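You operate a simulated robot arm through the tools that you are given. There is no shell and no other tool.

Carry out the task below with a simulated robot arm. There is one attempt and no reset: what you move stays moved.

Task
Paint the tops of the three cubes on tray 1 blue.
Fine: before you paint, slide the wooden bridge to the end by tray 2; use the white wide brush, rinse it in the clear cup by tray 1, wipe it on the folded white cloth and stand it back; lid back on; cubes stay on their pegs, discs bare. Leave the table's air on.

It is judged by the outcome, as a careful person would: the job done as asked, and still so three seconds after it is handed in. It fails if anything else is knocked over, pushed out of place, dropped, spilled or broken. Lids that push on must go on centred and level and be pressed home; caps that screw on are set level and turned clockwise until they are tight. Flat cloth is picked up by pressing the open fingertips on it (5 to 10 N) and closing them slowly along it; thin cloth reads only 2 to 8 mm in the jaws.

Robot
A 7-joint arm with a fingered hand, fixed in place. Base frame: the origin is on the floor under the middle of its stand, x ahead of it, y to its left, z up; the work surface is at about z = 0.76. Lengths are in m, angles in rad, forces in N, time in s.
It reaches about 1.228 m from its shoulder. Its first joint turns from -2.007 to 2.007 rad. Payload 5 kg.
Tool frame: the origin (TCP) lies between the finger pads and is the grasp point; the fingertips stand 0.032 m ahead of it; z points along the fingers, y is the line along which they close. The gripper opens to 0.16 m; its body begins 0.089 m behind the TCP. The gripper is a hand of 4 fingers: y runs from the thumb to the fingers, the wrist lies at [0, 0, -0.267] in the tool frame, and closing takes about 1.5 s.
Orientation is told as [roll, pitch, yaw] about the base's x, y, z axes, in that order, counted from this pose: with the fingers straight down and closing along the base's y, the tool's x points along the base's -x, its y along +y and its z along -z.

Tools
- The arm moves only by the tool send_rows. Its argument "plan" is a list of rows, each a list of 7 numbers: the shift along the base's x, y, z in m, then the turn, a rotation vector about the base's x, y, z in rad, then the finger opening in m, from 0 to 0.16. In form: [[dx, dy, dz, ax, ay, az, fingers], ...]. A call has 1 to 20 rows; each row shifts and turns the commanded pose from where the row before left it. Each row takes 0.2 s and may step no farther than 0.05 m and 0.15 rad from the row before; otherwise, or with a gripper value out of range, the whole call is refused. Where a pose cannot be reached the arm comes as near as it can. A force on the tool above 90 N (or 10 N above the force at the start of the call, whichever is more), or a blocked arm, ends the call early, and 0.2 s more pass. The fingers move at their own pace (about 0.045 m/s each) and stop on an object; they squeeze with about 31 N. The grip force told is the motor's: it shows also when the fingers shut on nothing. Time passes only in rows, and 0.2 s behind the last, so rows that do not move let the fingers close. It gives the time, the measured TCP pose, the force on the tool (base axes), the opening and the grip force at its end, in the units of the frame above (readings bear some noise), with the torque about the TCP (base axes, N m) and any sound that the robot's microphone picked up.
- Cameras (640 x 400 px; columns grow to the right, rows downward): "scene" is fixed at [0.2178, -0.5006, 1.5739]; the picture's right is [0.74, -0.67, 0.00], its down [-0.44, -0.48, -0.76] and it looks along [0.51, 0.56, -0.65] (base axes); focal length 314 px, centre (320, 200). "wrist" rides on the gripper at [0.08, -0.004, -0.114] in the tool frame; the picture's right is [0.05, 1.00, 0.00], its down [-0.82, 0.04, -0.58] and it looks along [-0.58, 0.03, 0.82] (tool axes); focal length 265 px, centre (320, 200). There is no depth. A picture from a camera that has moved, and an enlarged one, comes with that camera's place and axes in the base frame and with its lens.
- grab_frame(camera): a new picture of that camera. No time passes.
- move_column(by): slides the trunk up (or, below 0, down) by that many m; the arm rides with it, the base frame stays. It gives what a move gives, with no picture.
- hand_shape(shape): the hand has 4 fingers and takes this shape, open, in about a second: jaw (thumb against the fingers, like two jaws); tri (thumb and two fingers); tip (a fingertip pinch); poke (one finger out to press); point (the index stretched); flat (the hand flat); cup (the hand cupped); fist (a fist). The gripper value then closes the fingers along that shape, each until it touches; the sizes above hold for jaw. It gives what a move gives, with no picture.
- enlarge(camera, box): a new picture of the part [left, top, right, bottom] of that camera's present view, enlarged. No time passes.
- job_done(): hands the job in; it is judged then, once.

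Places have to be worked out from the pictures, the camera data and where the tool is seen. Open the gripper and draw the arm clear of the work before you hand the job in, unless the task says otherwise.

The tools are called as a command line: name --pt "numbers of a row" for each row, then --argument value for the rest, lists and objects as JSON in quotes. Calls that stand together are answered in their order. send_rows: Moves the arm, as the interface text tells. Its arguments: {"type":"object","properties":{"plan":{"type":"array","items":{"type":"array","items":{"type":"number"}}}},"required":["plan"]} The other tools are called the same way: move_column (by) moves the trunk up or down; hand_shape (shape) gives the hand a shape; grab_frame (camera) takes a picture; enlarge (camera, box) takes an enlarged picture of a part of a camera's view; job_done () hands the job in.

At the start:

```text
time: 0.0
tool_pos: [0.7054, 0.2112, 1.1987]
ee_rot: [-0.002, 0.0, 0.0]
force: [-0.2, -0.6, 0.1]
ft_torque: [-0.01, -0.03, 0.01]
grip_width: 0.1597
grip_force: 0.1
shape: jaw
trunk travel left (down, up): [-0.725, 0.265]
```

scene: 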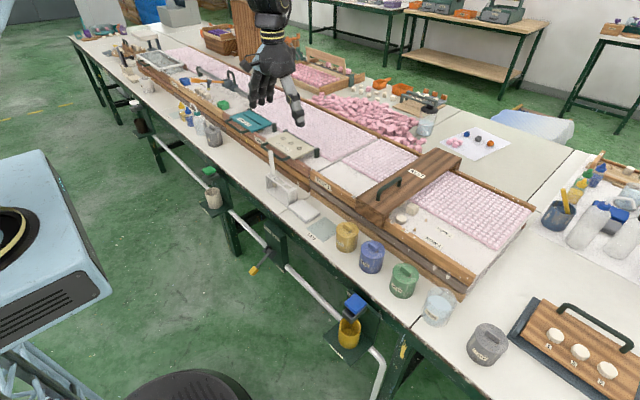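
wrist: 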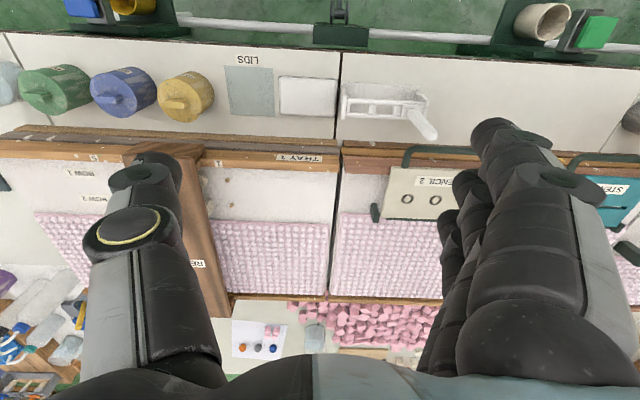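

I start by looking closely at the scene: the bridge, the trays, the paint pots, brush rack and cloth.

enlarge --camera "scene" --box '[240, 130, 540, 320]'

enlarge --camera "scene" --box '[400, 230, 640, 400]'

enlarge --camera "scene" --box '[60, 10, 300, 160]'

enlarge --camera "wrist" --box '[0, 40, 340, 260]'

```text
2.11 times, centred on (390, 225) of scene
camera zoom: at [0.2178, -0.5006, 1.5739], right [0.74, -0.67, 0.0], down [-0.44, -0.48, -0.76], along [0.51, 0.56, -0.65], focal length 662 px, centre (173, 147)
```

zoom: 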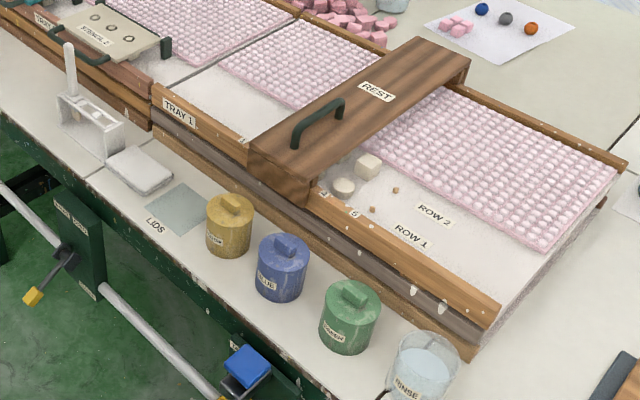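

```text
2.35 times, centred on (520, 315) of scene
camera zoom: at [0.2178, -0.5006, 1.5739], right [0.74, -0.67, 0.0], down [-0.44, -0.48, -0.76], along [0.51, 0.56, -0.65], focal length 740 px, centre (-151, -71)
```

zoom: 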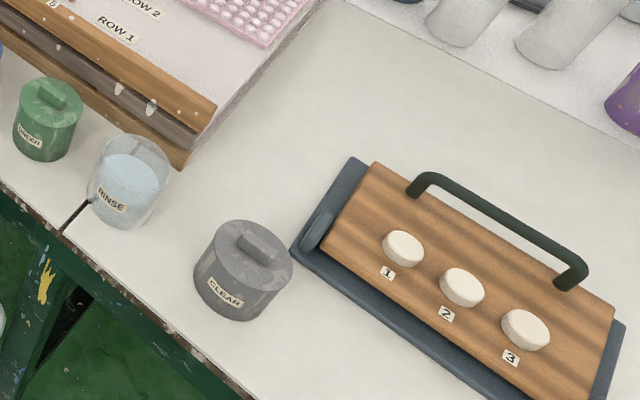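

```text
2.67 times, centred on (180, 85) of scene
camera zoom: at [0.2178, -0.5006, 1.5739], right [0.74, -0.67, 0.0], down [-0.44, -0.48, -0.76], along [0.51, 0.56, -0.65], focal length 839 px, centre (693, 507)
```

zoom: 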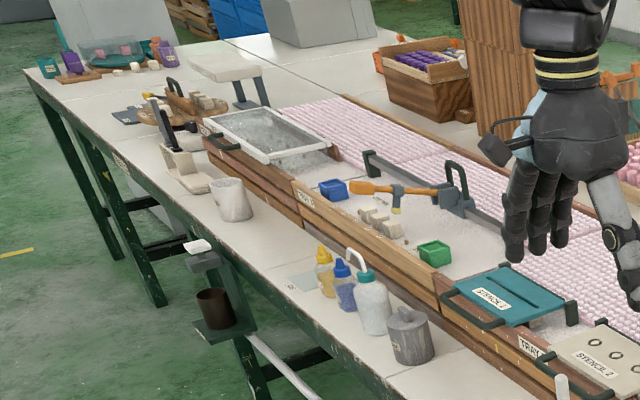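

```text
1.82 times, centred on (170, 150) of wrist
camera zoom: at [0.6246, 0.207, 1.3116], right [-0.05, 1.0, 0.0], down [0.82, 0.04, 0.58], along [0.58, 0.03, -0.82], focal length 483 px, centre (593, 291)
```

zoom: 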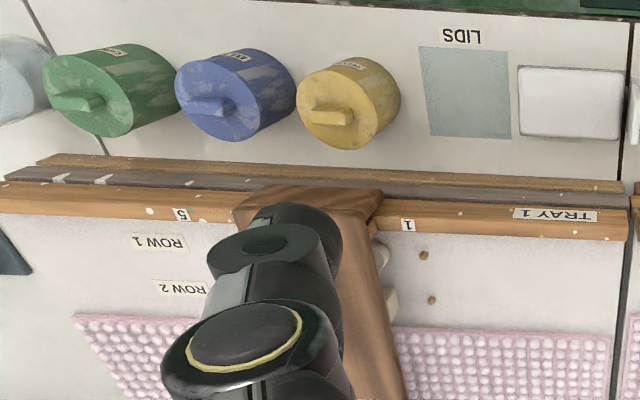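

The bridge sits over tray 1's pegs; pots, lids pad, folded white cloth and the white brush's stand are in front of it. I move the hand over toward tray 1, staying high, to get a closer view.

send_rows --pt "-0.02 -0.045 0 0 0 0 0.16" --pt "-0.02 -0.045 0 0 0 0 0.16" --pt "-0.02 -0.045 0 0 0 0 0.16" --pt "-0.02 -0.045 0 0 0 0 0.16" --pt "-0.02 -0.045 0 0 0 0 0.16" --pt "0 -0.045 0 0 0 0 0.16" --pt "0 -0.045 0 0 0 0 0.16" --pt "0 -0.045 0 0 0 0 0.16"

grab_frame --camera "wrist"

grab_frame --camera "scene"

```text
time: 1.8
tool_pos: [0.6055, -0.1503, 1.1971]
ee_rot: [0.001, -0.002, 0.0]
force: [-0.5, -1.8, -0.2]
ft_torque: [0.06, -0.02, 0.0]
grip_width: 0.1599
grip_force: 0.0
shape: jaw
trunk travel left (down, up): [-0.725, 0.265]
```

```text
taken
camera wrist: at [0.5245, -0.1551, 1.3113], right [-0.05, 1.0, 0.0], down [0.82, 0.04, 0.58], along [0.58, 0.03, -0.82], focal length 265 px, centre (320, 200)
```

wrist: 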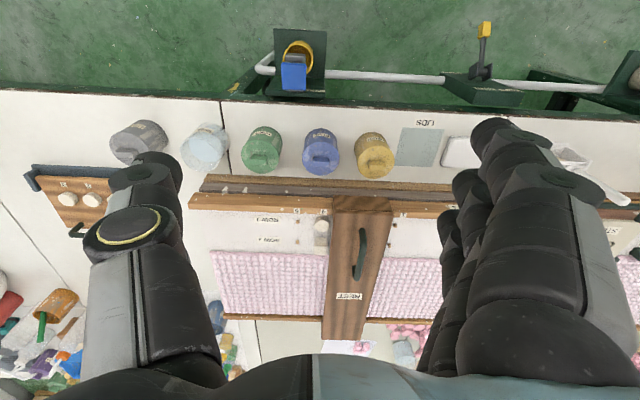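

```text
taken
```

scene: 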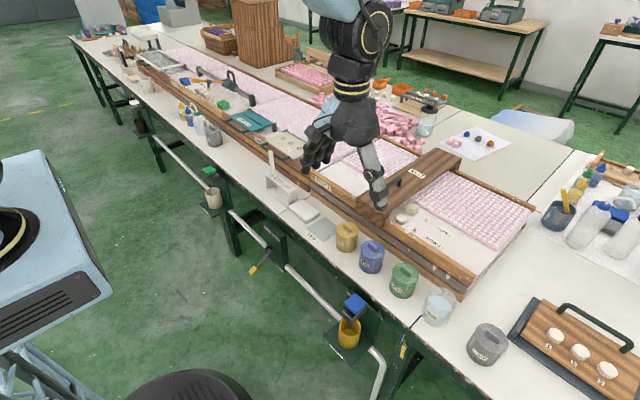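

enlarge --camera "wrist" --box '[180, 110, 460, 350]'

enlarge --camera "scene" --box '[330, 140, 490, 260]'

enlarge --camera "scene" --box '[250, 140, 370, 250]'

```text
1.67 times, centred on (320, 230) of wrist
camera zoom: at [0.5245, -0.1551, 1.3113], right [-0.05, 1.0, 0.0], down [0.82, 0.04, 0.58], along [0.58, 0.03, -0.82], focal length 442 px, centre (320, 150)
```

zoom: 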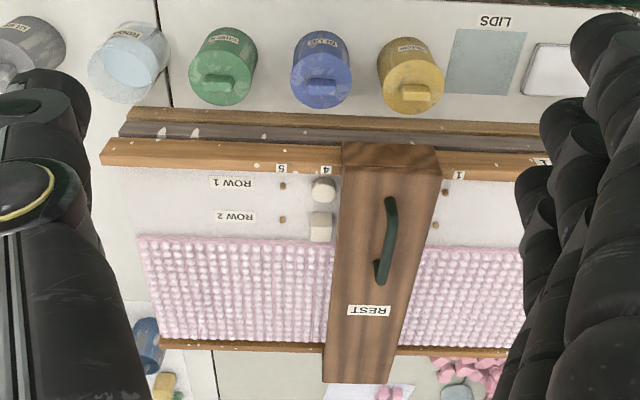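

```text
3.33 times, centred on (410, 200) of scene
camera zoom: at [0.2178, -0.5006, 1.5739], right [0.74, -0.67, 0.0], down [-0.44, -0.48, -0.76], along [0.51, 0.56, -0.65], focal length 1048 px, centre (20, 200)
```

zoom: 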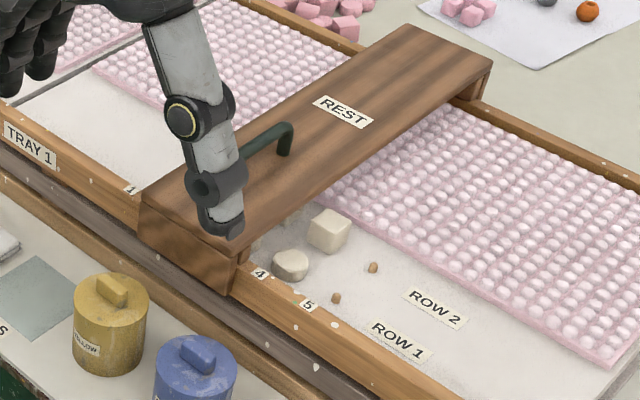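

```text
3.64 times, centred on (310, 195) of scene
camera zoom: at [0.2178, -0.5006, 1.5739], right [0.74, -0.67, 0.0], down [-0.44, -0.48, -0.76], along [0.51, 0.56, -0.65], focal length 1144 px, centre (356, 218)
```

zoom: 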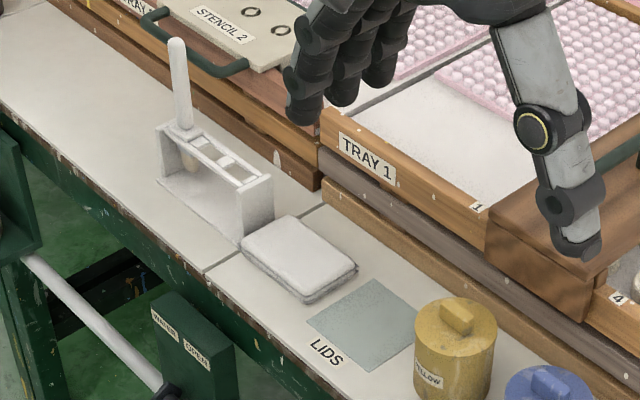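

Triangulating the pegs puts them at z≈0.85 with row 1 at x≈0.91 and row 2 at x≈0.975, and the bridge handle near (0.90, -0.055, 0.96). I go above the handle for a closer look.

send_rows --pt "0.04 0.013 0 0 0 0 0.16" --pt "0.04 0.013 0 0 0 0 0.16" --pt "0.04 0.013 0 0 0 0 0.16" --pt "0.04 0.013 -0.01 0 0 0 0.16" --pt "0.04 0.013 -0.02 0 0 0 0.16" --pt "0.04 0.014 -0.02 0 0 0 0.16" --pt "0.04 0.014 -0.02 0 0 0 0.16" --pt "0 0 0 0 0 0 0.16"

grab_frame --camera "wrist"

enlarge --camera "scene" --box '[330, 120, 490, 260]'

```text
time: 3.6
tool_pos: [0.886, -0.0553, 1.1283]
ee_rot: [0.0, -0.001, 0.0]
force: [-0.3, -0.3, -0.2]
ft_torque: [0.05, -0.03, -0.02]
grip_width: 0.1597
grip_force: 0.0
shape: jaw
trunk travel left (down, up): [-0.725, 0.265]
```

```text
taken
camera wrist: at [0.8043, -0.0601, 1.2415], right [-0.05, 1.0, 0.0], down [0.81, 0.04, 0.58], along [0.58, 0.03, -0.82], focal length 265 px, centre (320, 200)
```

wrist: 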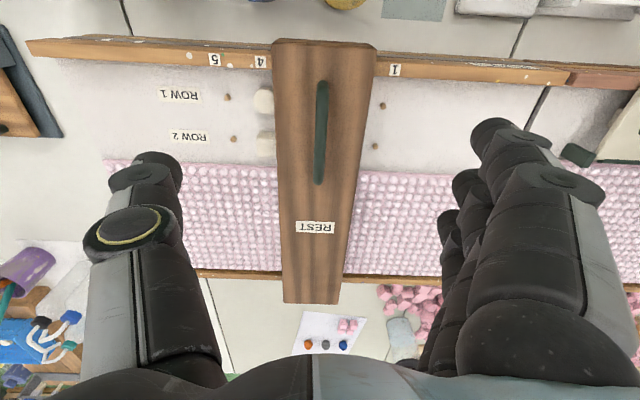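

```text
2.86 times, centred on (410, 190) of scene
camera zoom: at [0.2178, -0.5006, 1.5739], right [0.74, -0.67, 0.0], down [-0.44, -0.48, -0.76], along [0.51, 0.56, -0.65], focal length 899 px, centre (63, 229)
```

zoom: 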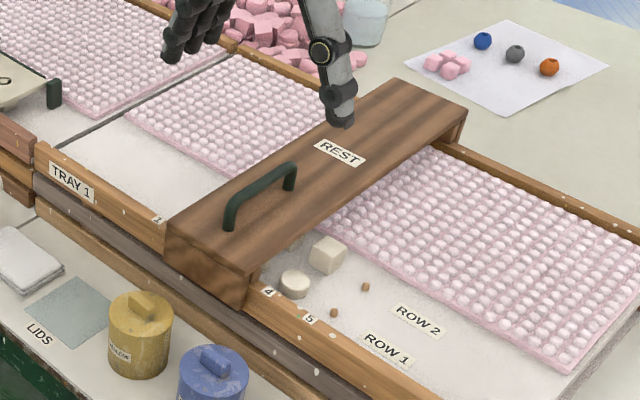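

The handle's bar runs along x from about 0.865 to 0.975 at y≈-0.056, top z≈0.955, with the bridge deck at z≈0.92. I descend over its middle with partly opened jaws, stopping above the deck.

send_rows --pt "0.017 0 0 0 0 0 0.09" --pt "0.017 0 0 0 0 0 0.09" --pt "0 0 -0.04 0 0 0 0.09" --pt "0 0 -0.04 0 0 0 0.09" --pt "0 0 -0.04 0 0 0 0.09" --pt "0 0 0 0 0 0 0.09"

grab_frame --camera "wrist"

enlarge --camera "scene" --box '[330, 120, 490, 260]'

```text
time: 5.0
tool_pos: [0.9177, -0.0558, 1.0081]
ee_rot: [0.0, 0.0, 0.001]
force: [-0.4, -0.3, 0.3]
ft_torque: [0.01, -0.02, 0.0]
grip_width: 0.0909
grip_force: 0.0
shape: jaw
trunk travel left (down, up): [-0.725, 0.265]
```

```text
taken
camera wrist: at [0.8384, -0.0603, 1.1213], right [-0.05, 1.0, 0.0], down [0.82, 0.04, 0.58], along [0.58, 0.03, -0.82], focal length 265 px, centre (320, 200)
```

wrist: 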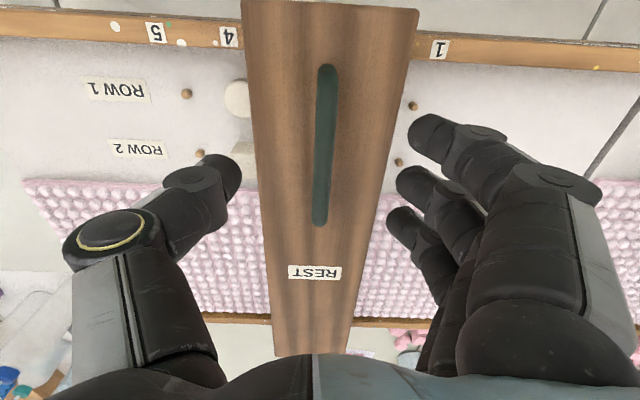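

```text
2.86 times, centred on (410, 190) of scene
camera zoom: at [0.2178, -0.5006, 1.5739], right [0.74, -0.67, 0.0], down [-0.44, -0.48, -0.76], along [0.51, 0.56, -0.65], focal length 899 px, centre (63, 229)
```

zoom: 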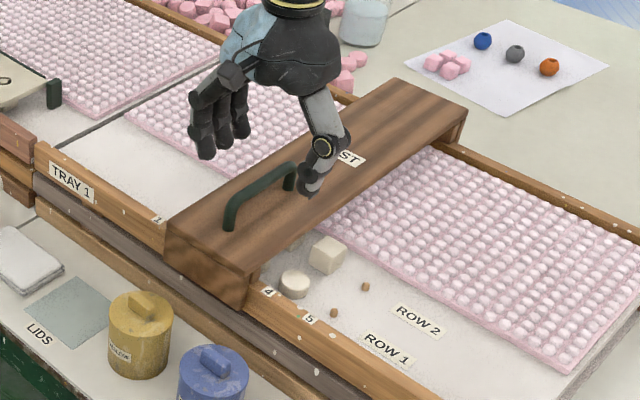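

The handle is centred between the thumb and fingers. I lower to TCP z≈0.965 (fingertips just above the deck) and close on the handle.

send_rows --pt "0 0 -0.02 0 0 0 0.09" --pt "0 0 -0.015 0 0 0 0.09" --pt "0 0 -0.008 0 0 0 0.09" --pt "0 0 0 0 0 0 0.06"

enlarge --camera "scene" --box '[350, 130, 450, 230]'

```text
time: 6.0
tool_pos: [0.9199, -0.0565, 0.9648]
ee_rot: [0.001, 0.0, 0.001]
force: [0.4, 0.1, -0.3]
ft_torque: [-0.01, -0.02, 0.0]
grip_width: 0.0608
grip_force: 0.0
shape: jaw
trunk travel left (down, up): [-0.725, 0.265]
```

```text
4.00 times, centred on (400, 180) of scene
camera zoom: at [0.2178, -0.5006, 1.5739], right [0.74, -0.67, 0.0], down [-0.44, -0.48, -0.76], along [0.51, 0.56, -0.65], focal length 1258 px, centre (0, 280)
```

zoom: 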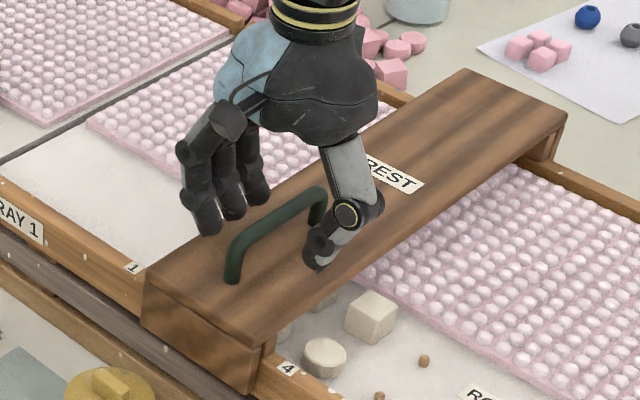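

The fingers straddle the handle just above the deck without contact. Now I close on it.

send_rows --pt "0 0 0 0 0 0 0.03" --pt "0 0 0 0 0 0 0.01" --pt "0 0 0 0 0 0 0.005" --pt "0 0 0 0 0 0 0.005" --pt "0 0 0 0 0 0 0.005"

enlarge --camera "scene" --box '[350, 130, 450, 230]'

grab_frame --camera "wrist"

```text
time: 7.2
tool_pos: [0.9194, -0.0564, 0.9649]
ee_rot: [0.001, 0.003, -0.001]
force: [0.5, 1.9, -5.1]
ft_torque: [0.09, -0.02, 0.02]
grip_width: 0.0064
grip_force: 30.9
shape: jaw
trunk travel left (down, up): [-0.725, 0.265]
```

```text
4.00 times, centred on (400, 180) of scene
camera zoom: at [0.2178, -0.5006, 1.5739], right [0.74, -0.67, 0.0], down [-0.44, -0.48, -0.76], along [0.51, 0.56, -0.65], focal length 1258 px, centre (0, 280)
```

zoom: 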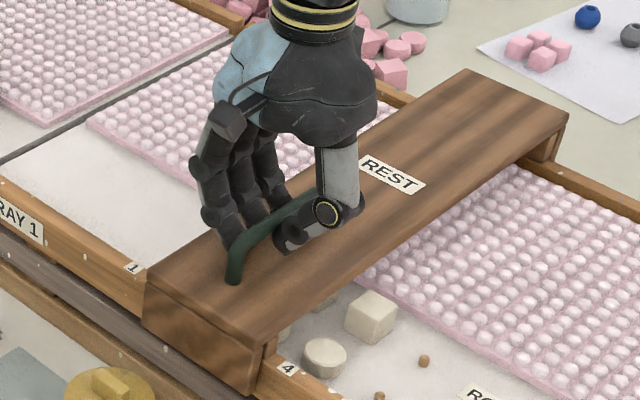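

```text
taken
camera wrist: at [0.8383, -0.0601, 1.0772], right [-0.05, 1.0, 0.0], down [0.82, 0.04, 0.58], along [0.58, 0.03, -0.82], focal length 265 px, centre (320, 200)
```

wrist: 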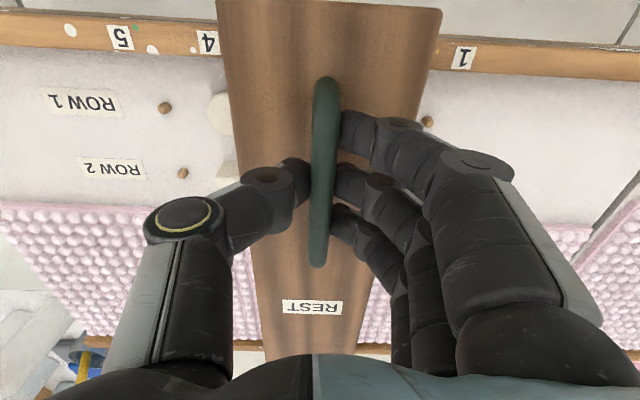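

The hand holds the handle (30.9 N, small downward load). I start sliding toward +y gently and check that the bridge follows.

send_rows --pt "0 0.01 0 0 0 0 0.005" --pt "0 0.015 0 0 0 0 0.005" --pt "0 0.02 0 0 0 0 0.005" --pt "0 0.02 0 0 0 0 0.005"

enlarge --camera "scene" --box '[290, 110, 490, 260]'

```text
time: 8.2
tool_pos: [0.9195, 0.0099, 0.9651]
ee_rot: [0.001, 0.001, 0.002]
force: [-2.0, 1.3, -12.3]
ft_torque: [0.02, 0.04, -0.02]
grip_width: 0.0063
grip_force: 31.1
shape: jaw
trunk travel left (down, up): [-0.725, 0.265]
```

```text
2.67 times, centred on (390, 185) of scene
camera zoom: at [0.2178, -0.5006, 1.5739], right [0.74, -0.67, 0.0], down [-0.44, -0.48, -0.76], along [0.51, 0.56, -0.65], focal length 839 px, centre (133, 240)
```

zoom: 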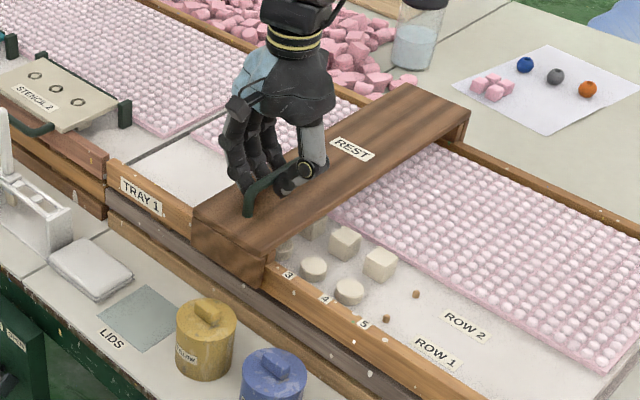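

The bridge follows smoothly. I ease down 2 mm so its weight stays on the rails and continue sliding toward tray 2.

send_rows --pt "0 0.01 -0.001 0 0 0 0.005" --pt "0 0.02 -0.001 0 0 0 0.005" --pt "0 0.02 0 0 0 0 0.005" --pt "0 0.02 0 0 0 0 0.005" --pt "0 0.02 0 0 0 0 0.005" --pt "0 0.015 0 0 0 0 0.005" --pt "0 0.01 0 0 0 0 0.005"

enlarge --camera "scene" --box '[250, 100, 450, 250]'

grab_frame --camera "wrist"

```text
time: 9.8
tool_pos: [0.9187, 0.1235, 0.9642]
ee_rot: [0.0, 0.002, 0.0]
force: [-6.2, -1.0, -2.1]
ft_torque: [0.03, 0.09, -0.03]
grip_width: 0.006
grip_force: 30.9
shape: jaw
trunk travel left (down, up): [-0.725, 0.265]
```

```text
2.67 times, centred on (350, 175) of scene
camera zoom: at [0.2178, -0.5006, 1.5739], right [0.74, -0.67, 0.0], down [-0.44, -0.48, -0.76], along [0.51, 0.56, -0.65], focal length 839 px, centre (240, 267)
```

zoom: 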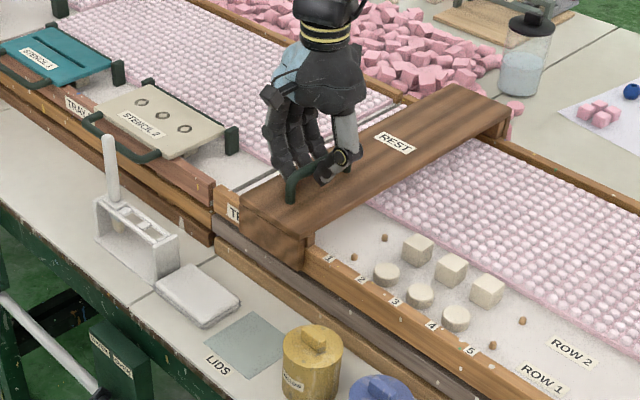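

```text
taken
camera wrist: at [0.8385, 0.1201, 1.0769], right [-0.05, 1.0, 0.0], down [0.82, 0.04, 0.58], along [0.58, 0.03, -0.82], focal length 265 px, centre (320, 200)
```

wrist: 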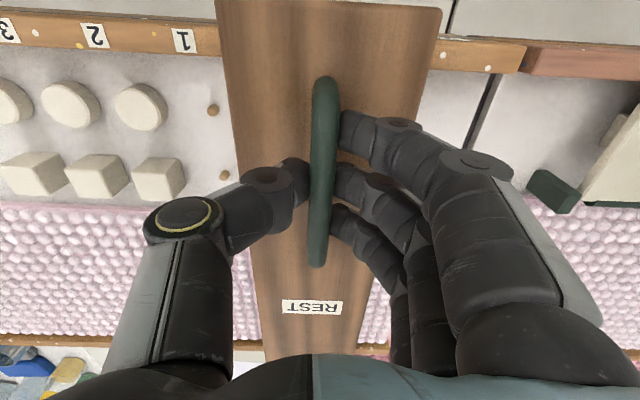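

The pegs are now uncovered: three cubes on row 2 (positions 2–4) and three discs on row 1. The bridge edge is about 8 cm from tray 1's end, so I slide on slowly and watch the y force for a stop.

send_rows --pt "0 0.01 0 0 0 0 0.005" --pt "0 0.015 0 0 0 0 0.005" --pt "0 0.015 0 0 0 0 0.005" --pt "0 0.01 0 0 0 0 0.005" --pt "0 0.01 0 0 0 0 0.005"

enlarge --camera "scene" --box '[250, 100, 450, 250]'

grab_frame --camera "wrist"

```text
time: 11.0
tool_pos: [0.9189, 0.1853, 0.9635]
ee_rot: [0.0, -0.001, 0.001]
force: [-3.4, -0.9, -2.3]
ft_torque: [0.03, 0.03, 0.02]
grip_width: 0.0064
grip_force: 31.2
shape: jaw
trunk travel left (down, up): [-0.725, 0.265]
```

```text
2.67 times, centred on (350, 175) of scene
camera zoom: at [0.2178, -0.5006, 1.5739], right [0.74, -0.67, 0.0], down [-0.44, -0.48, -0.76], along [0.51, 0.56, -0.65], focal length 839 px, centre (240, 267)
```

zoom: 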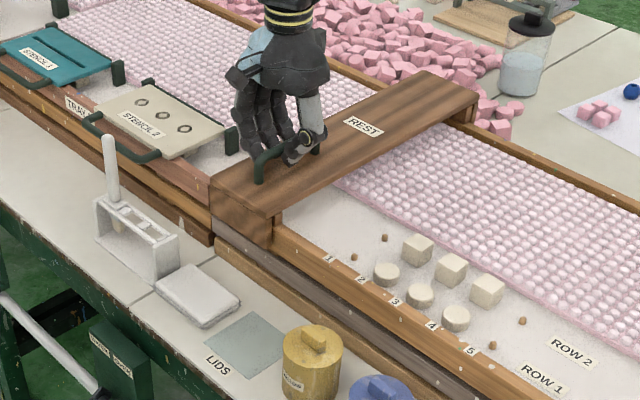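

```text
taken
camera wrist: at [0.8383, 0.1808, 1.0768], right [-0.05, 1.0, 0.0], down [0.82, 0.04, 0.58], along [0.58, 0.03, -0.82], focal length 265 px, centre (320, 200)
```

wrist: 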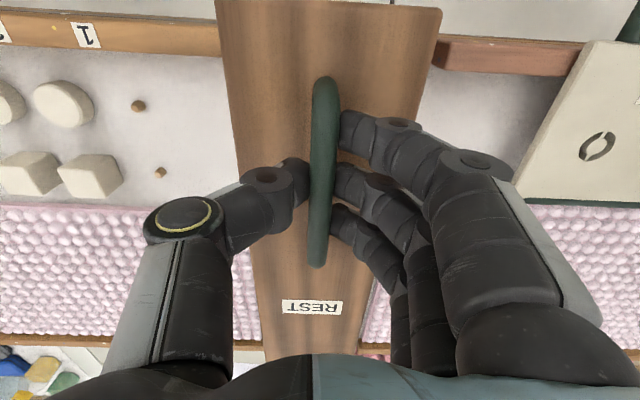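

The bridge's leading edge is now about 2 cm from tray 1's end. I creep on in small steps, feeling for a stop.

send_rows --pt "0 0.004 0 0 0 0 0.005" --pt "0 0.004 0 0 0 0 0.005" --pt "0 0.004 0 0 0 0 0.005"

enlarge --camera "scene" --box '[300, 130, 380, 190]'

enlarge --camera "wrist" --box '[380, 0, 600, 140]'

```text
time: 11.8
tool_pos: [0.9194, 0.1938, 0.9636]
ee_rot: [0.0, 0.0, 0.001]
force: [-8.7, -9.2, -0.9]
ft_torque: [-0.19, 0.09, 0.02]
grip_width: 0.0065
grip_force: 31.1
shape: jaw
trunk travel left (down, up): [-0.725, 0.265]
```

```text
6.67 times, centred on (340, 160) of scene
camera zoom: at [0.2178, -0.5006, 1.5739], right [0.74, -0.67, 0.0], down [-0.44, -0.48, -0.76], along [0.51, 0.56, -0.65], focal length 2097 px, centre (187, 467)
```

zoom: 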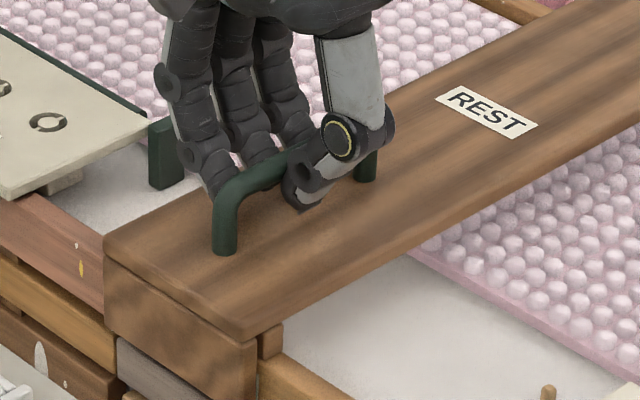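

```text
2.86 times, centred on (490, 70) of wrist
camera zoom: at [0.8386, 0.1894, 1.0767], right [-0.05, 1.0, 0.0], down [0.82, 0.04, 0.58], along [0.58, 0.03, -0.82], focal length 758 px, centre (-166, 571)
```

zoom: 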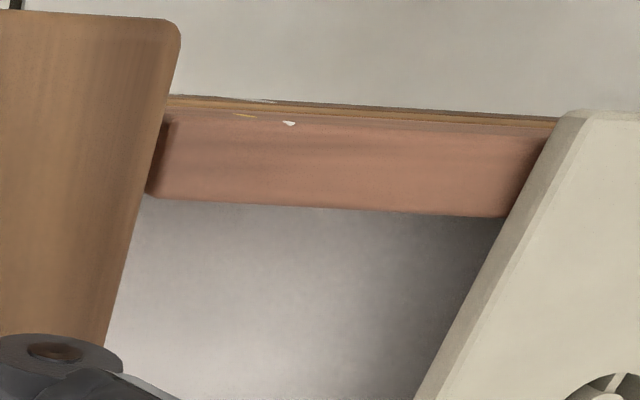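

The y force jumped to −9 N and the bridge stopped: it has reached its end stop by tray 2. I release the handle and lift straight up.

send_rows --pt "0 0 0 0 0 0 0.03" --pt "0 0 0 0 0 0 0.06" --pt "0 0 0 0 0 0 0.08" --pt "0 0 0 0 0 0 0.08" --pt "0 0 0.03 0 0 0 0.08" --pt "0 0 0.05 0 0 0 0.08" --pt "0 0 0.05 0 0 0 0.08" --pt "0 -0.04 0.04 0 0 0 0.08" --pt "0 -0.05 0.0 0 0 0 0.08" --pt "-0.02 -0.05 0.0 0 0 0 0.08" --pt "-0.03 -0.05 0.0 0 0 0 0.12" --pt "-0.03 -0.05 0.0 0 0 0 0.16" --pt "0 0 0 0 0 0 0.16"

grab_frame --camera "scene"

grab_frame --camera "wrist"

```text
refused: row 8 steps farther than a row can; nothing moved
```

```text
taken
```

scene: 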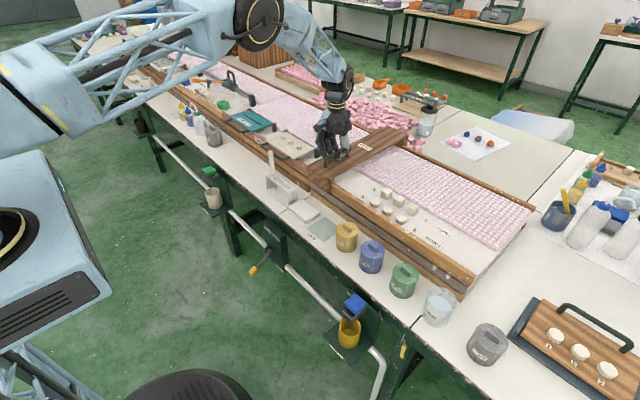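

```text
taken
camera wrist: at [0.8386, 0.1894, 1.0767], right [-0.05, 1.0, 0.0], down [0.82, 0.04, 0.58], along [0.58, 0.03, -0.82], focal length 265 px, centre (320, 200)
```

wrist: 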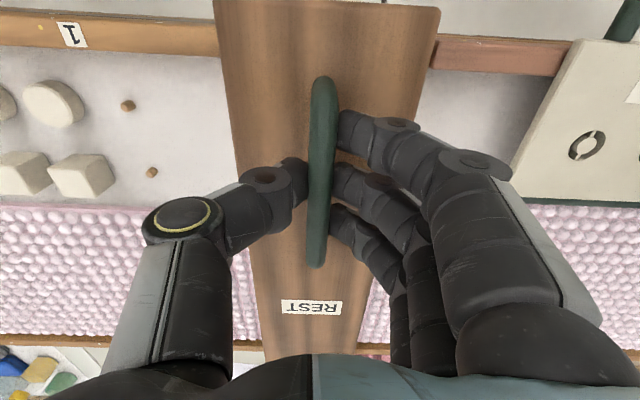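

That plan was refused for one over-long step, so nothing moved. I send it again with shorter steps: release, lift, then go back over the cubes.

send_rows --pt "0 0 0 0 0 0 0.03" --pt "0 0 0 0 0 0 0.06" --pt "0 0 0 0 0 0 0.08" --pt "0 0 0 0 0 0 0.08" --pt "0 0 0.03 0 0 0 0.08" --pt "0 0 0.045 0 0 0 0.08" --pt "0 0 0.045 0 0 0 0.08" --pt "0 0 0.03 0 0 0 0.08" --pt "0 -0.045 0.0 0 0 0 0.08" --pt "-0.02 -0.04 0.0 0 0 0 0.08" --pt "-0.02 -0.04 0.0 0 0 0 0.12" --pt "-0.02 -0.04 0.0 0 0 0 0.16" --pt "-0.02 -0.04 0.0 0 0 0 0.16" --pt "0 -0.03 0 0 0 0 0.16" --pt "0 0 0 0 0 0 0.16"

grab_frame --camera "scene"

grab_frame --camera "wrist"

```text
time: 15.0
tool_pos: [0.8401, -0.0386, 1.1124]
ee_rot: [0.002, -0.001, -0.002]
force: [0.0, 1.1, 0.4]
ft_torque: [-0.01, 0.02, 0.02]
grip_width: 0.1597
grip_force: 0.1
shape: jaw
trunk travel left (down, up): [-0.725, 0.265]
```

```text
taken
```

scene: 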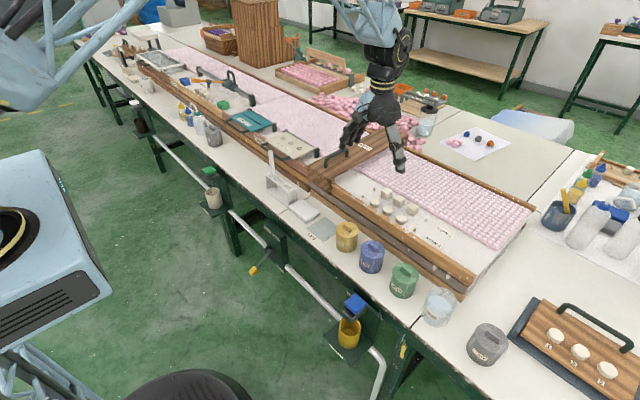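

```text
taken
camera wrist: at [0.7585, -0.0431, 1.2262], right [-0.05, 1.0, 0.0], down [0.82, 0.04, 0.58], along [0.58, 0.03, -0.82], focal length 265 px, centre (320, 200)
```

wrist: 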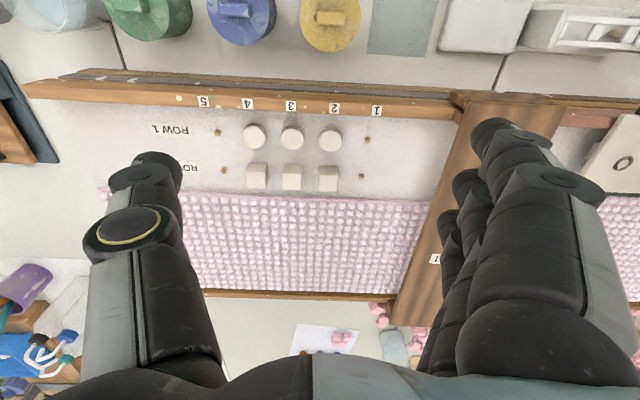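

enlarge --camera "wrist" --box '[180, 80, 420, 230]'

enlarge --camera "scene" --box '[350, 170, 460, 250]'

enlarge --camera "wrist" --box '[180, 0, 640, 100]'

enlarge --camera "scene" --box '[250, 140, 400, 280]'

```text
2.67 times, centred on (300, 155) of wrist
camera zoom: at [0.7585, -0.0431, 1.2262], right [-0.05, 1.0, 0.0], down [0.82, 0.04, 0.58], along [0.58, 0.03, -0.82], focal length 708 px, centre (373, 320)
```

zoom: 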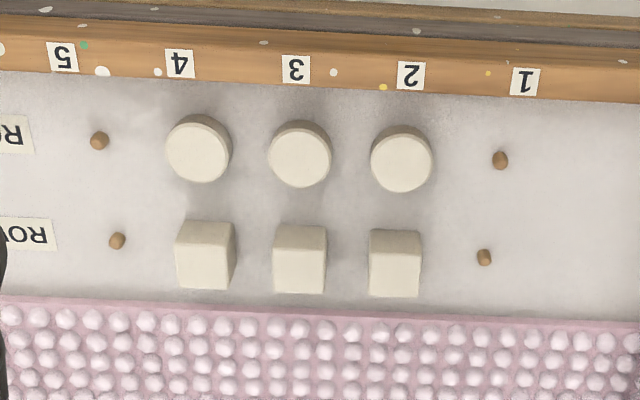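

```text
5.00 times, centred on (405, 210) of scene
camera zoom: at [0.2178, -0.5006, 1.5739], right [0.74, -0.67, 0.0], down [-0.44, -0.48, -0.76], along [0.51, 0.56, -0.65], focal length 1572 px, centre (-105, 150)
```

zoom: 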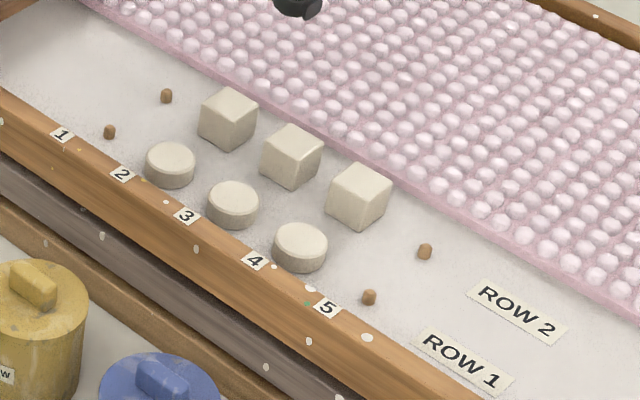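

```text
1.39 times, centred on (410, 50) of wrist
camera zoom: at [0.7585, -0.0431, 1.2262], right [-0.05, 1.0, 0.0], down [0.82, 0.04, 0.58], along [0.58, 0.03, -0.82], focal length 369 px, centre (195, 409)
```

zoom: 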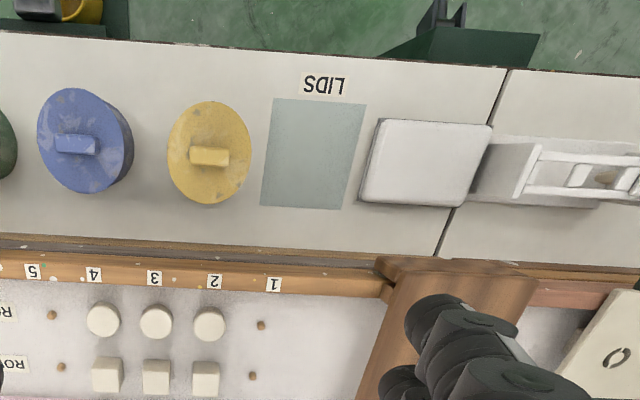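

```text
2.86 times, centred on (325, 210) of scene
camera zoom: at [0.2178, -0.5006, 1.5739], right [0.74, -0.67, 0.0], down [-0.44, -0.48, -0.76], along [0.51, 0.56, -0.65], focal length 899 px, centre (306, 171)
```

zoom: 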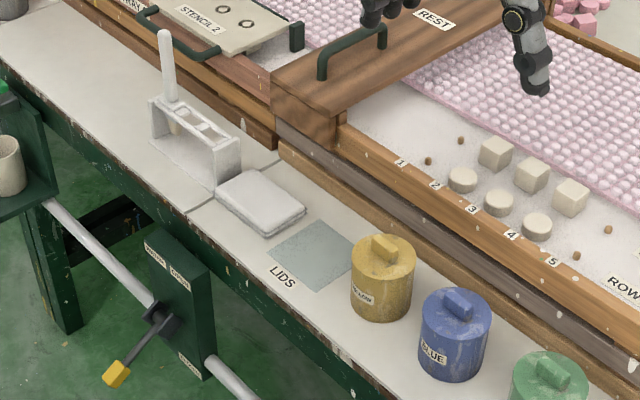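

Cube tops come out at about x 0.969, y −0.130/−0.075/−0.0215, z 0.877; the blue pot's lid is at about (0.758, −0.140, 0.836). Next I look closely at the brush stand and cloth from in front of them.

send_rows --pt "-0.04 0.02 0.01 0 0 0 0.16" --pt "-0.045 0.02 0 0 0 0 0.16" --pt "-0.045 0.02 0 0 0 0 0.16" --pt "-0.04 0.03 0 0 0 0 0.16" --pt "-0.04 0.03 0 0 0 0 0.16" --pt "-0.03 0.04 0 0 0 0 0.16" --pt "-0.03 0.04 0 0 0 0 0.16" --pt "0 0.045 0 0 0 0 0.16" --pt "0 0.045 0 0 0 0 0.16" --pt "0 0 0 0 0 0 0.16"

grab_frame --camera "wrist"

enlarge --camera "wrist" --box '[190, 60, 430, 260]'

enlarge --camera "scene" --box '[250, 140, 350, 230]'

```text
time: 17.2
tool_pos: [0.5701, 0.2509, 1.1231]
ee_rot: [0.001, 0.0, 0.0]
force: [-0.2, 0.1, -0.3]
ft_torque: [0.0, 0.02, 0.0]
grip_width: 0.1601
grip_force: 0.1
shape: jaw
trunk travel left (down, up): [-0.725, 0.265]
```

```text
taken
camera wrist: at [0.4896, 0.2474, 1.2368], right [-0.05, 1.0, 0.0], down [0.82, 0.04, 0.58], along [0.58, 0.03, -0.82], focal length 265 px, centre (320, 200)
```

wrist: 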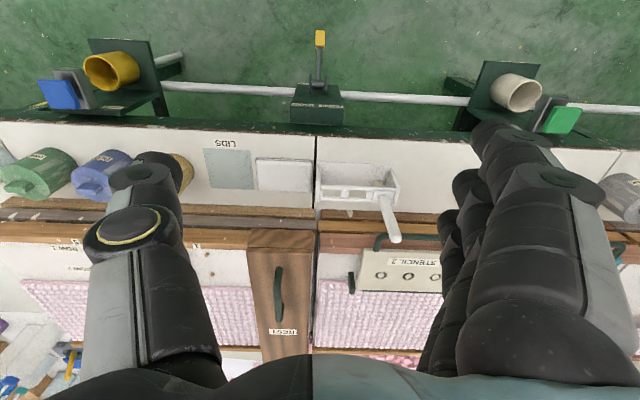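

```text
2.00 times, centred on (310, 160) of wrist
camera zoom: at [0.4896, 0.2474, 1.2368], right [-0.05, 1.0, 0.0], down [0.82, 0.04, 0.58], along [0.58, 0.03, -0.82], focal length 531 px, centre (340, 280)
```

zoom: 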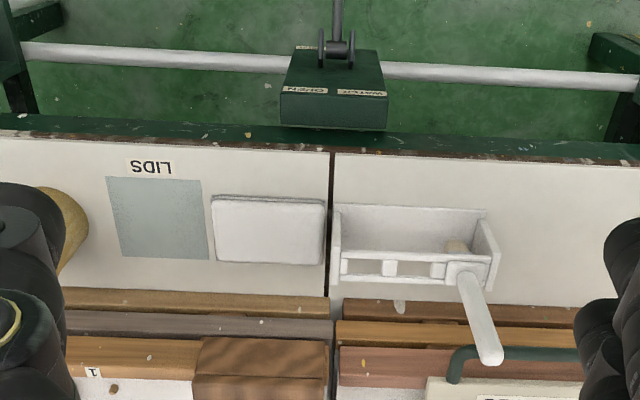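

```text
4.44 times, centred on (300, 185) of scene
camera zoom: at [0.2178, -0.5006, 1.5739], right [0.74, -0.67, 0.0], down [-0.44, -0.48, -0.76], along [0.51, 0.56, -0.65], focal length 1398 px, centre (409, 267)
```

zoom: 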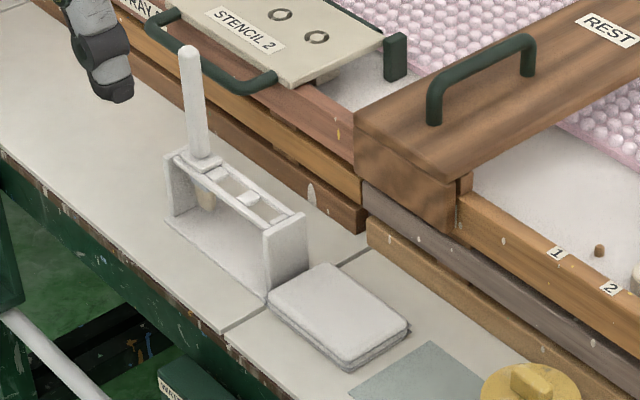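

The brush hangs by its collar in the stand's +y slot; handle vertical at about (0.764, 0.376), top z≈0.945, collar z≈0.825. Next, the blue pot: I go near it to see lid and knob closely.

send_rows --pt "0 -0.045 0 0 0 0 0.16" --pt "0 -0.045 0 0 0 0 0.16" --pt "0 -0.045 0 0 0 0 0.16" --pt "0 -0.045 0 0 0 0 0.16" --pt "0 -0.045 0 0 0 0 0.16" --pt "0 -0.045 0 0 0 0 0.16" --pt "0.01 -0.04 -0.02 0 0 0 0.16" --pt "0.01 -0.04 -0.03 0 0 0 0.16" --pt "0.01 -0.03 -0.03 0 0 0 0.16" --pt "0 0 0 0 0 0 0.16"

grab_frame --camera "wrist"

enlarge --camera "wrist" --box '[220, 60, 420, 200]'

enlarge --camera "scene" --box '[320, 210, 470, 340]'

```text
refused: row 8 steps farther than a row can; nothing moved
```

```text
taken
camera wrist: at [0.4896, 0.2474, 1.2368], right [-0.05, 1.0, 0.0], down [0.82, 0.04, 0.58], along [0.58, 0.03, -0.82], focal length 265 px, centre (320, 200)
```

wrist: 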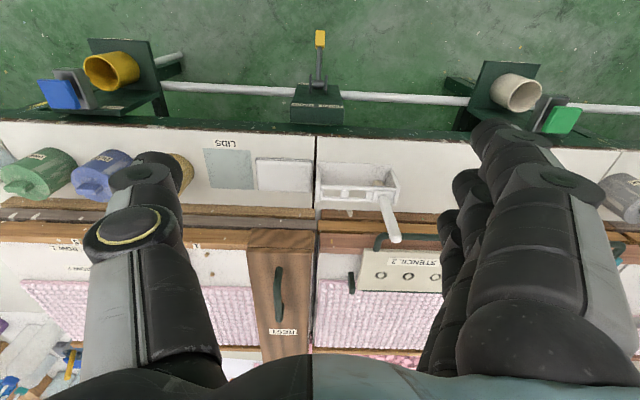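

```text
2.86 times, centred on (320, 130) of wrist
camera zoom: at [0.4896, 0.2474, 1.2368], right [-0.05, 1.0, 0.0], down [0.82, 0.04, 0.58], along [0.58, 0.03, -0.82], focal length 758 px, centre (320, 400)
```

zoom: 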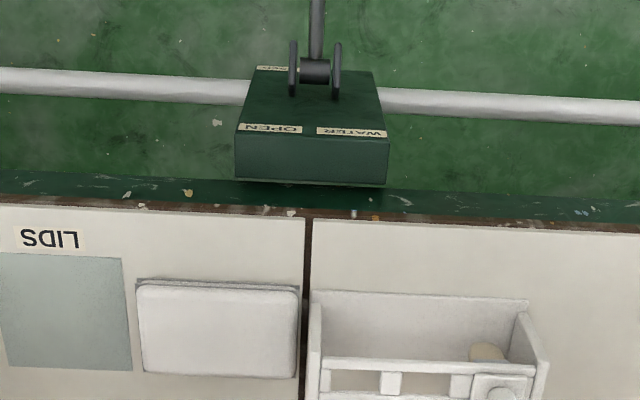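

```text
3.08 times, centred on (395, 275) of scene
camera zoom: at [0.2178, -0.5006, 1.5739], right [0.74, -0.67, 0.0], down [-0.44, -0.48, -0.76], along [0.51, 0.56, -0.65], focal length 968 px, centre (89, -31)
```

zoom: 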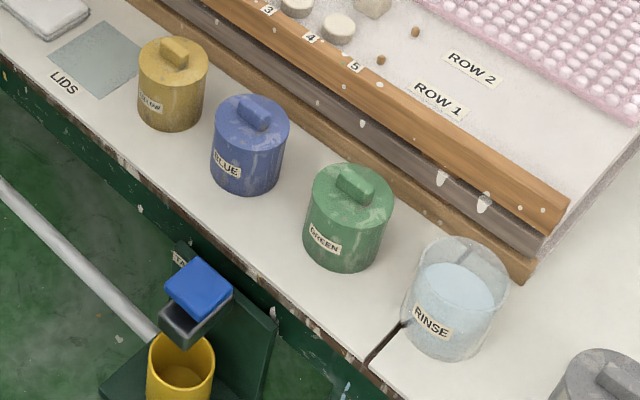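

One step was a touch too long again; I resend with smaller steps toward the blue pot.

send_rows --pt "0 -0.045 0 0 0 0 0.16" --pt "0 -0.045 0 0 0 0 0.16" --pt "0 -0.045 0 0 0 0 0.16" --pt "0 -0.045 0 0 0 0 0.16" --pt "0 -0.045 0 0 0 0 0.16" --pt "0 -0.045 0 0 0 0 0.16" --pt "0.01 -0.04 -0.02 0 0 0 0.16" --pt "0.01 -0.04 -0.02 0 0 0 0.16" --pt "0.01 -0.03 -0.03 0 0 0 0.16" --pt "0 0 0 0 0 0 0.16"

grab_frame --camera "wrist"

enlarge --camera "wrist" --box '[220, 60, 420, 200]'

```text
time: 19.4
tool_pos: [0.6002, -0.128, 1.0529]
ee_rot: [0.001, 0.0, -0.001]
force: [0.0, -0.5, 0.5]
ft_torque: [-0.01, -0.02, 0.02]
grip_width: 0.1599
grip_force: 0.0
shape: jaw
trunk travel left (down, up): [-0.725, 0.265]
```

```text
taken
camera wrist: at [0.5186, -0.1326, 1.1665], right [-0.05, 1.0, 0.0], down [0.82, 0.04, 0.58], along [0.58, 0.03, -0.82], focal length 265 px, centre (320, 200)
```

wrist: 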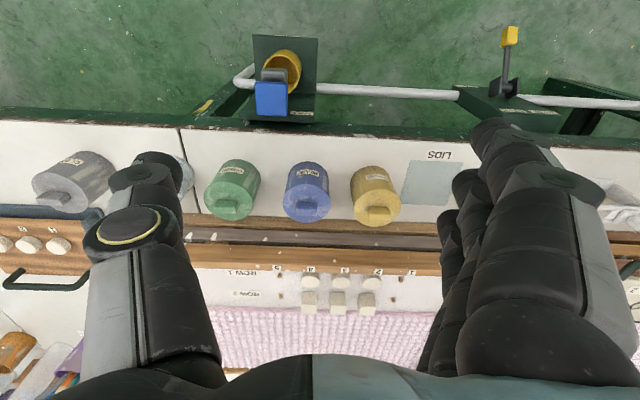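

```text
2.86 times, centred on (320, 130) of wrist
camera zoom: at [0.5186, -0.1326, 1.1665], right [-0.05, 1.0, 0.0], down [0.82, 0.04, 0.58], along [0.58, 0.03, -0.82], focal length 758 px, centre (320, 400)
```

zoom: 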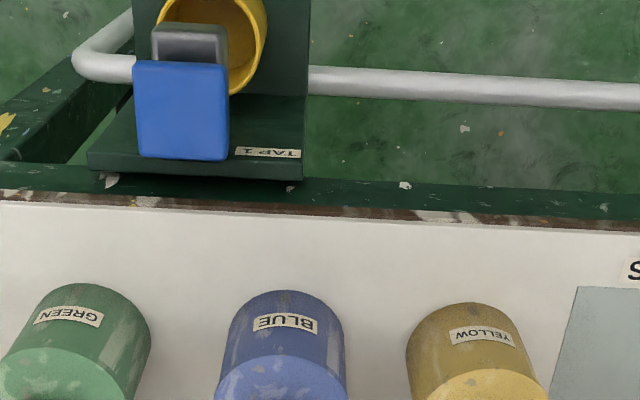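

enlarge --camera "wrist" --box '[250, 140, 410, 250]'

enlarge --camera "scene" --box '[340, 220, 430, 300]'

```text
3.64 times, centred on (330, 195) of wrist
camera zoom: at [0.5186, -0.1326, 1.1665], right [-0.05, 1.0, 0.0], down [0.82, 0.04, 0.58], along [0.58, 0.03, -0.82], focal length 965 px, centre (284, 218)
```

zoom: 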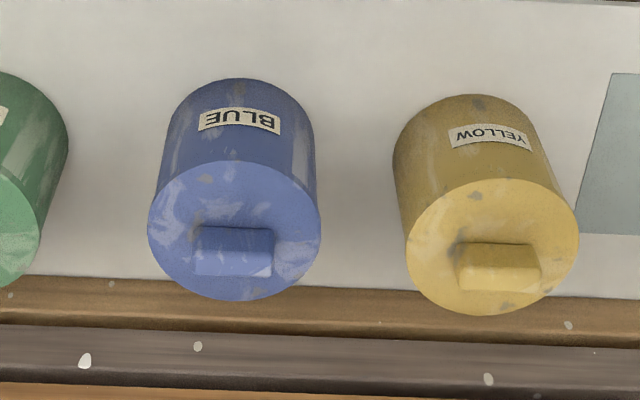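

```text
5.00 times, centred on (385, 260) of scene
camera zoom: at [0.2178, -0.5006, 1.5739], right [0.74, -0.67, 0.0], down [-0.44, -0.48, -0.76], along [0.51, 0.56, -0.65], focal length 1572 px, centre (-5, -100)
```

zoom: 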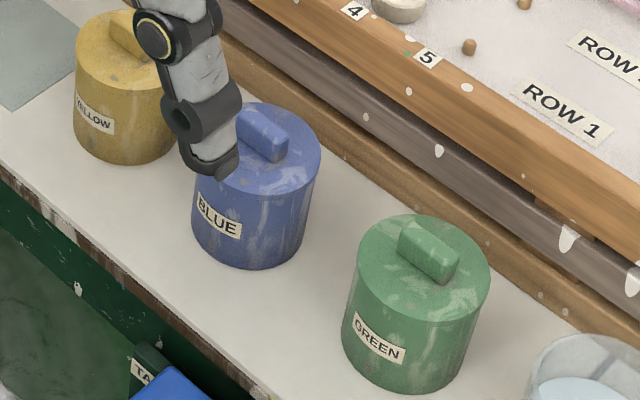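

The blue lid is about 73 mm across with a bar knob along y (≈33 mm long, ≈15 mm wide), centred at about (0.759, −0.1405). I yaw the hand 90° so the fingers close along x on the knob, moving above the pot at safe height.

send_rows --pt "0 0 0 0 0 0.1428 0.16" --pt "0 0 0 0 0 0.1428 0.16" --pt "0 0 0 0 0 0.1428 0.14" --pt "0.02 0 0 0 0 0.1428 0.12" --pt "0.02 0 0 0 0 0.1428 0.1" --pt "0.02 0 0 0 0 0.1428 0.08" --pt "0.02 0 0 0 0 0.1428 0.08" --pt "0.02 -0.003 0 0 0 0.1428 0.08" --pt "0.02 -0.003 0 0 0 0.1428 0.08" --pt "0.02 -0.003 0 0 0 0.1428 0.08" --pt "0.019 -0.0035 0 0 0 0.1428 0.08" --pt "0 0 0 0 0 0 0.08"

grab_frame --camera "wrist"

grab_frame --camera "scene"

```text
time: 22.0
tool_pos: [0.7584, -0.1414, 1.0546]
ee_rot: [0.001, 0.0, 1.571]
force: [0.0, 0.1, -1.1]
ft_torque: [-0.02, 0.0, 0.01]
grip_width: 0.0807
grip_force: 0.0
shape: jaw
trunk travel left (down, up): [-0.725, 0.265]
```

```text
taken
camera wrist: at [0.7626, -0.222, 1.1671], right [-1.0, -0.05, 0.0], down [-0.04, 0.82, 0.58], along [-0.03, 0.58, -0.82], focal length 265 px, centre (320, 200)
```

wrist: 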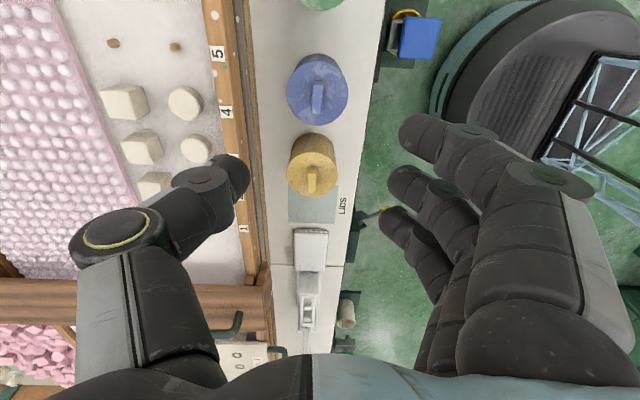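

```text
taken
```

scene: 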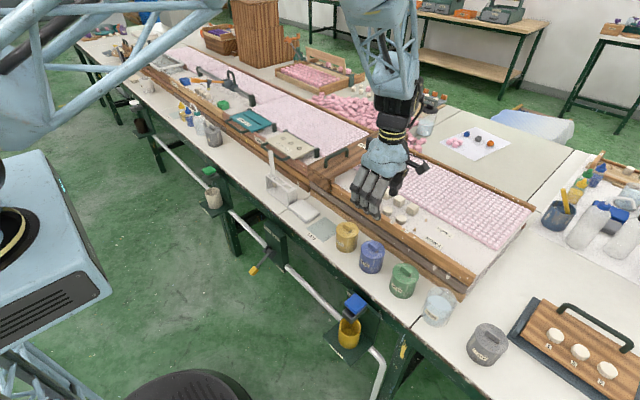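

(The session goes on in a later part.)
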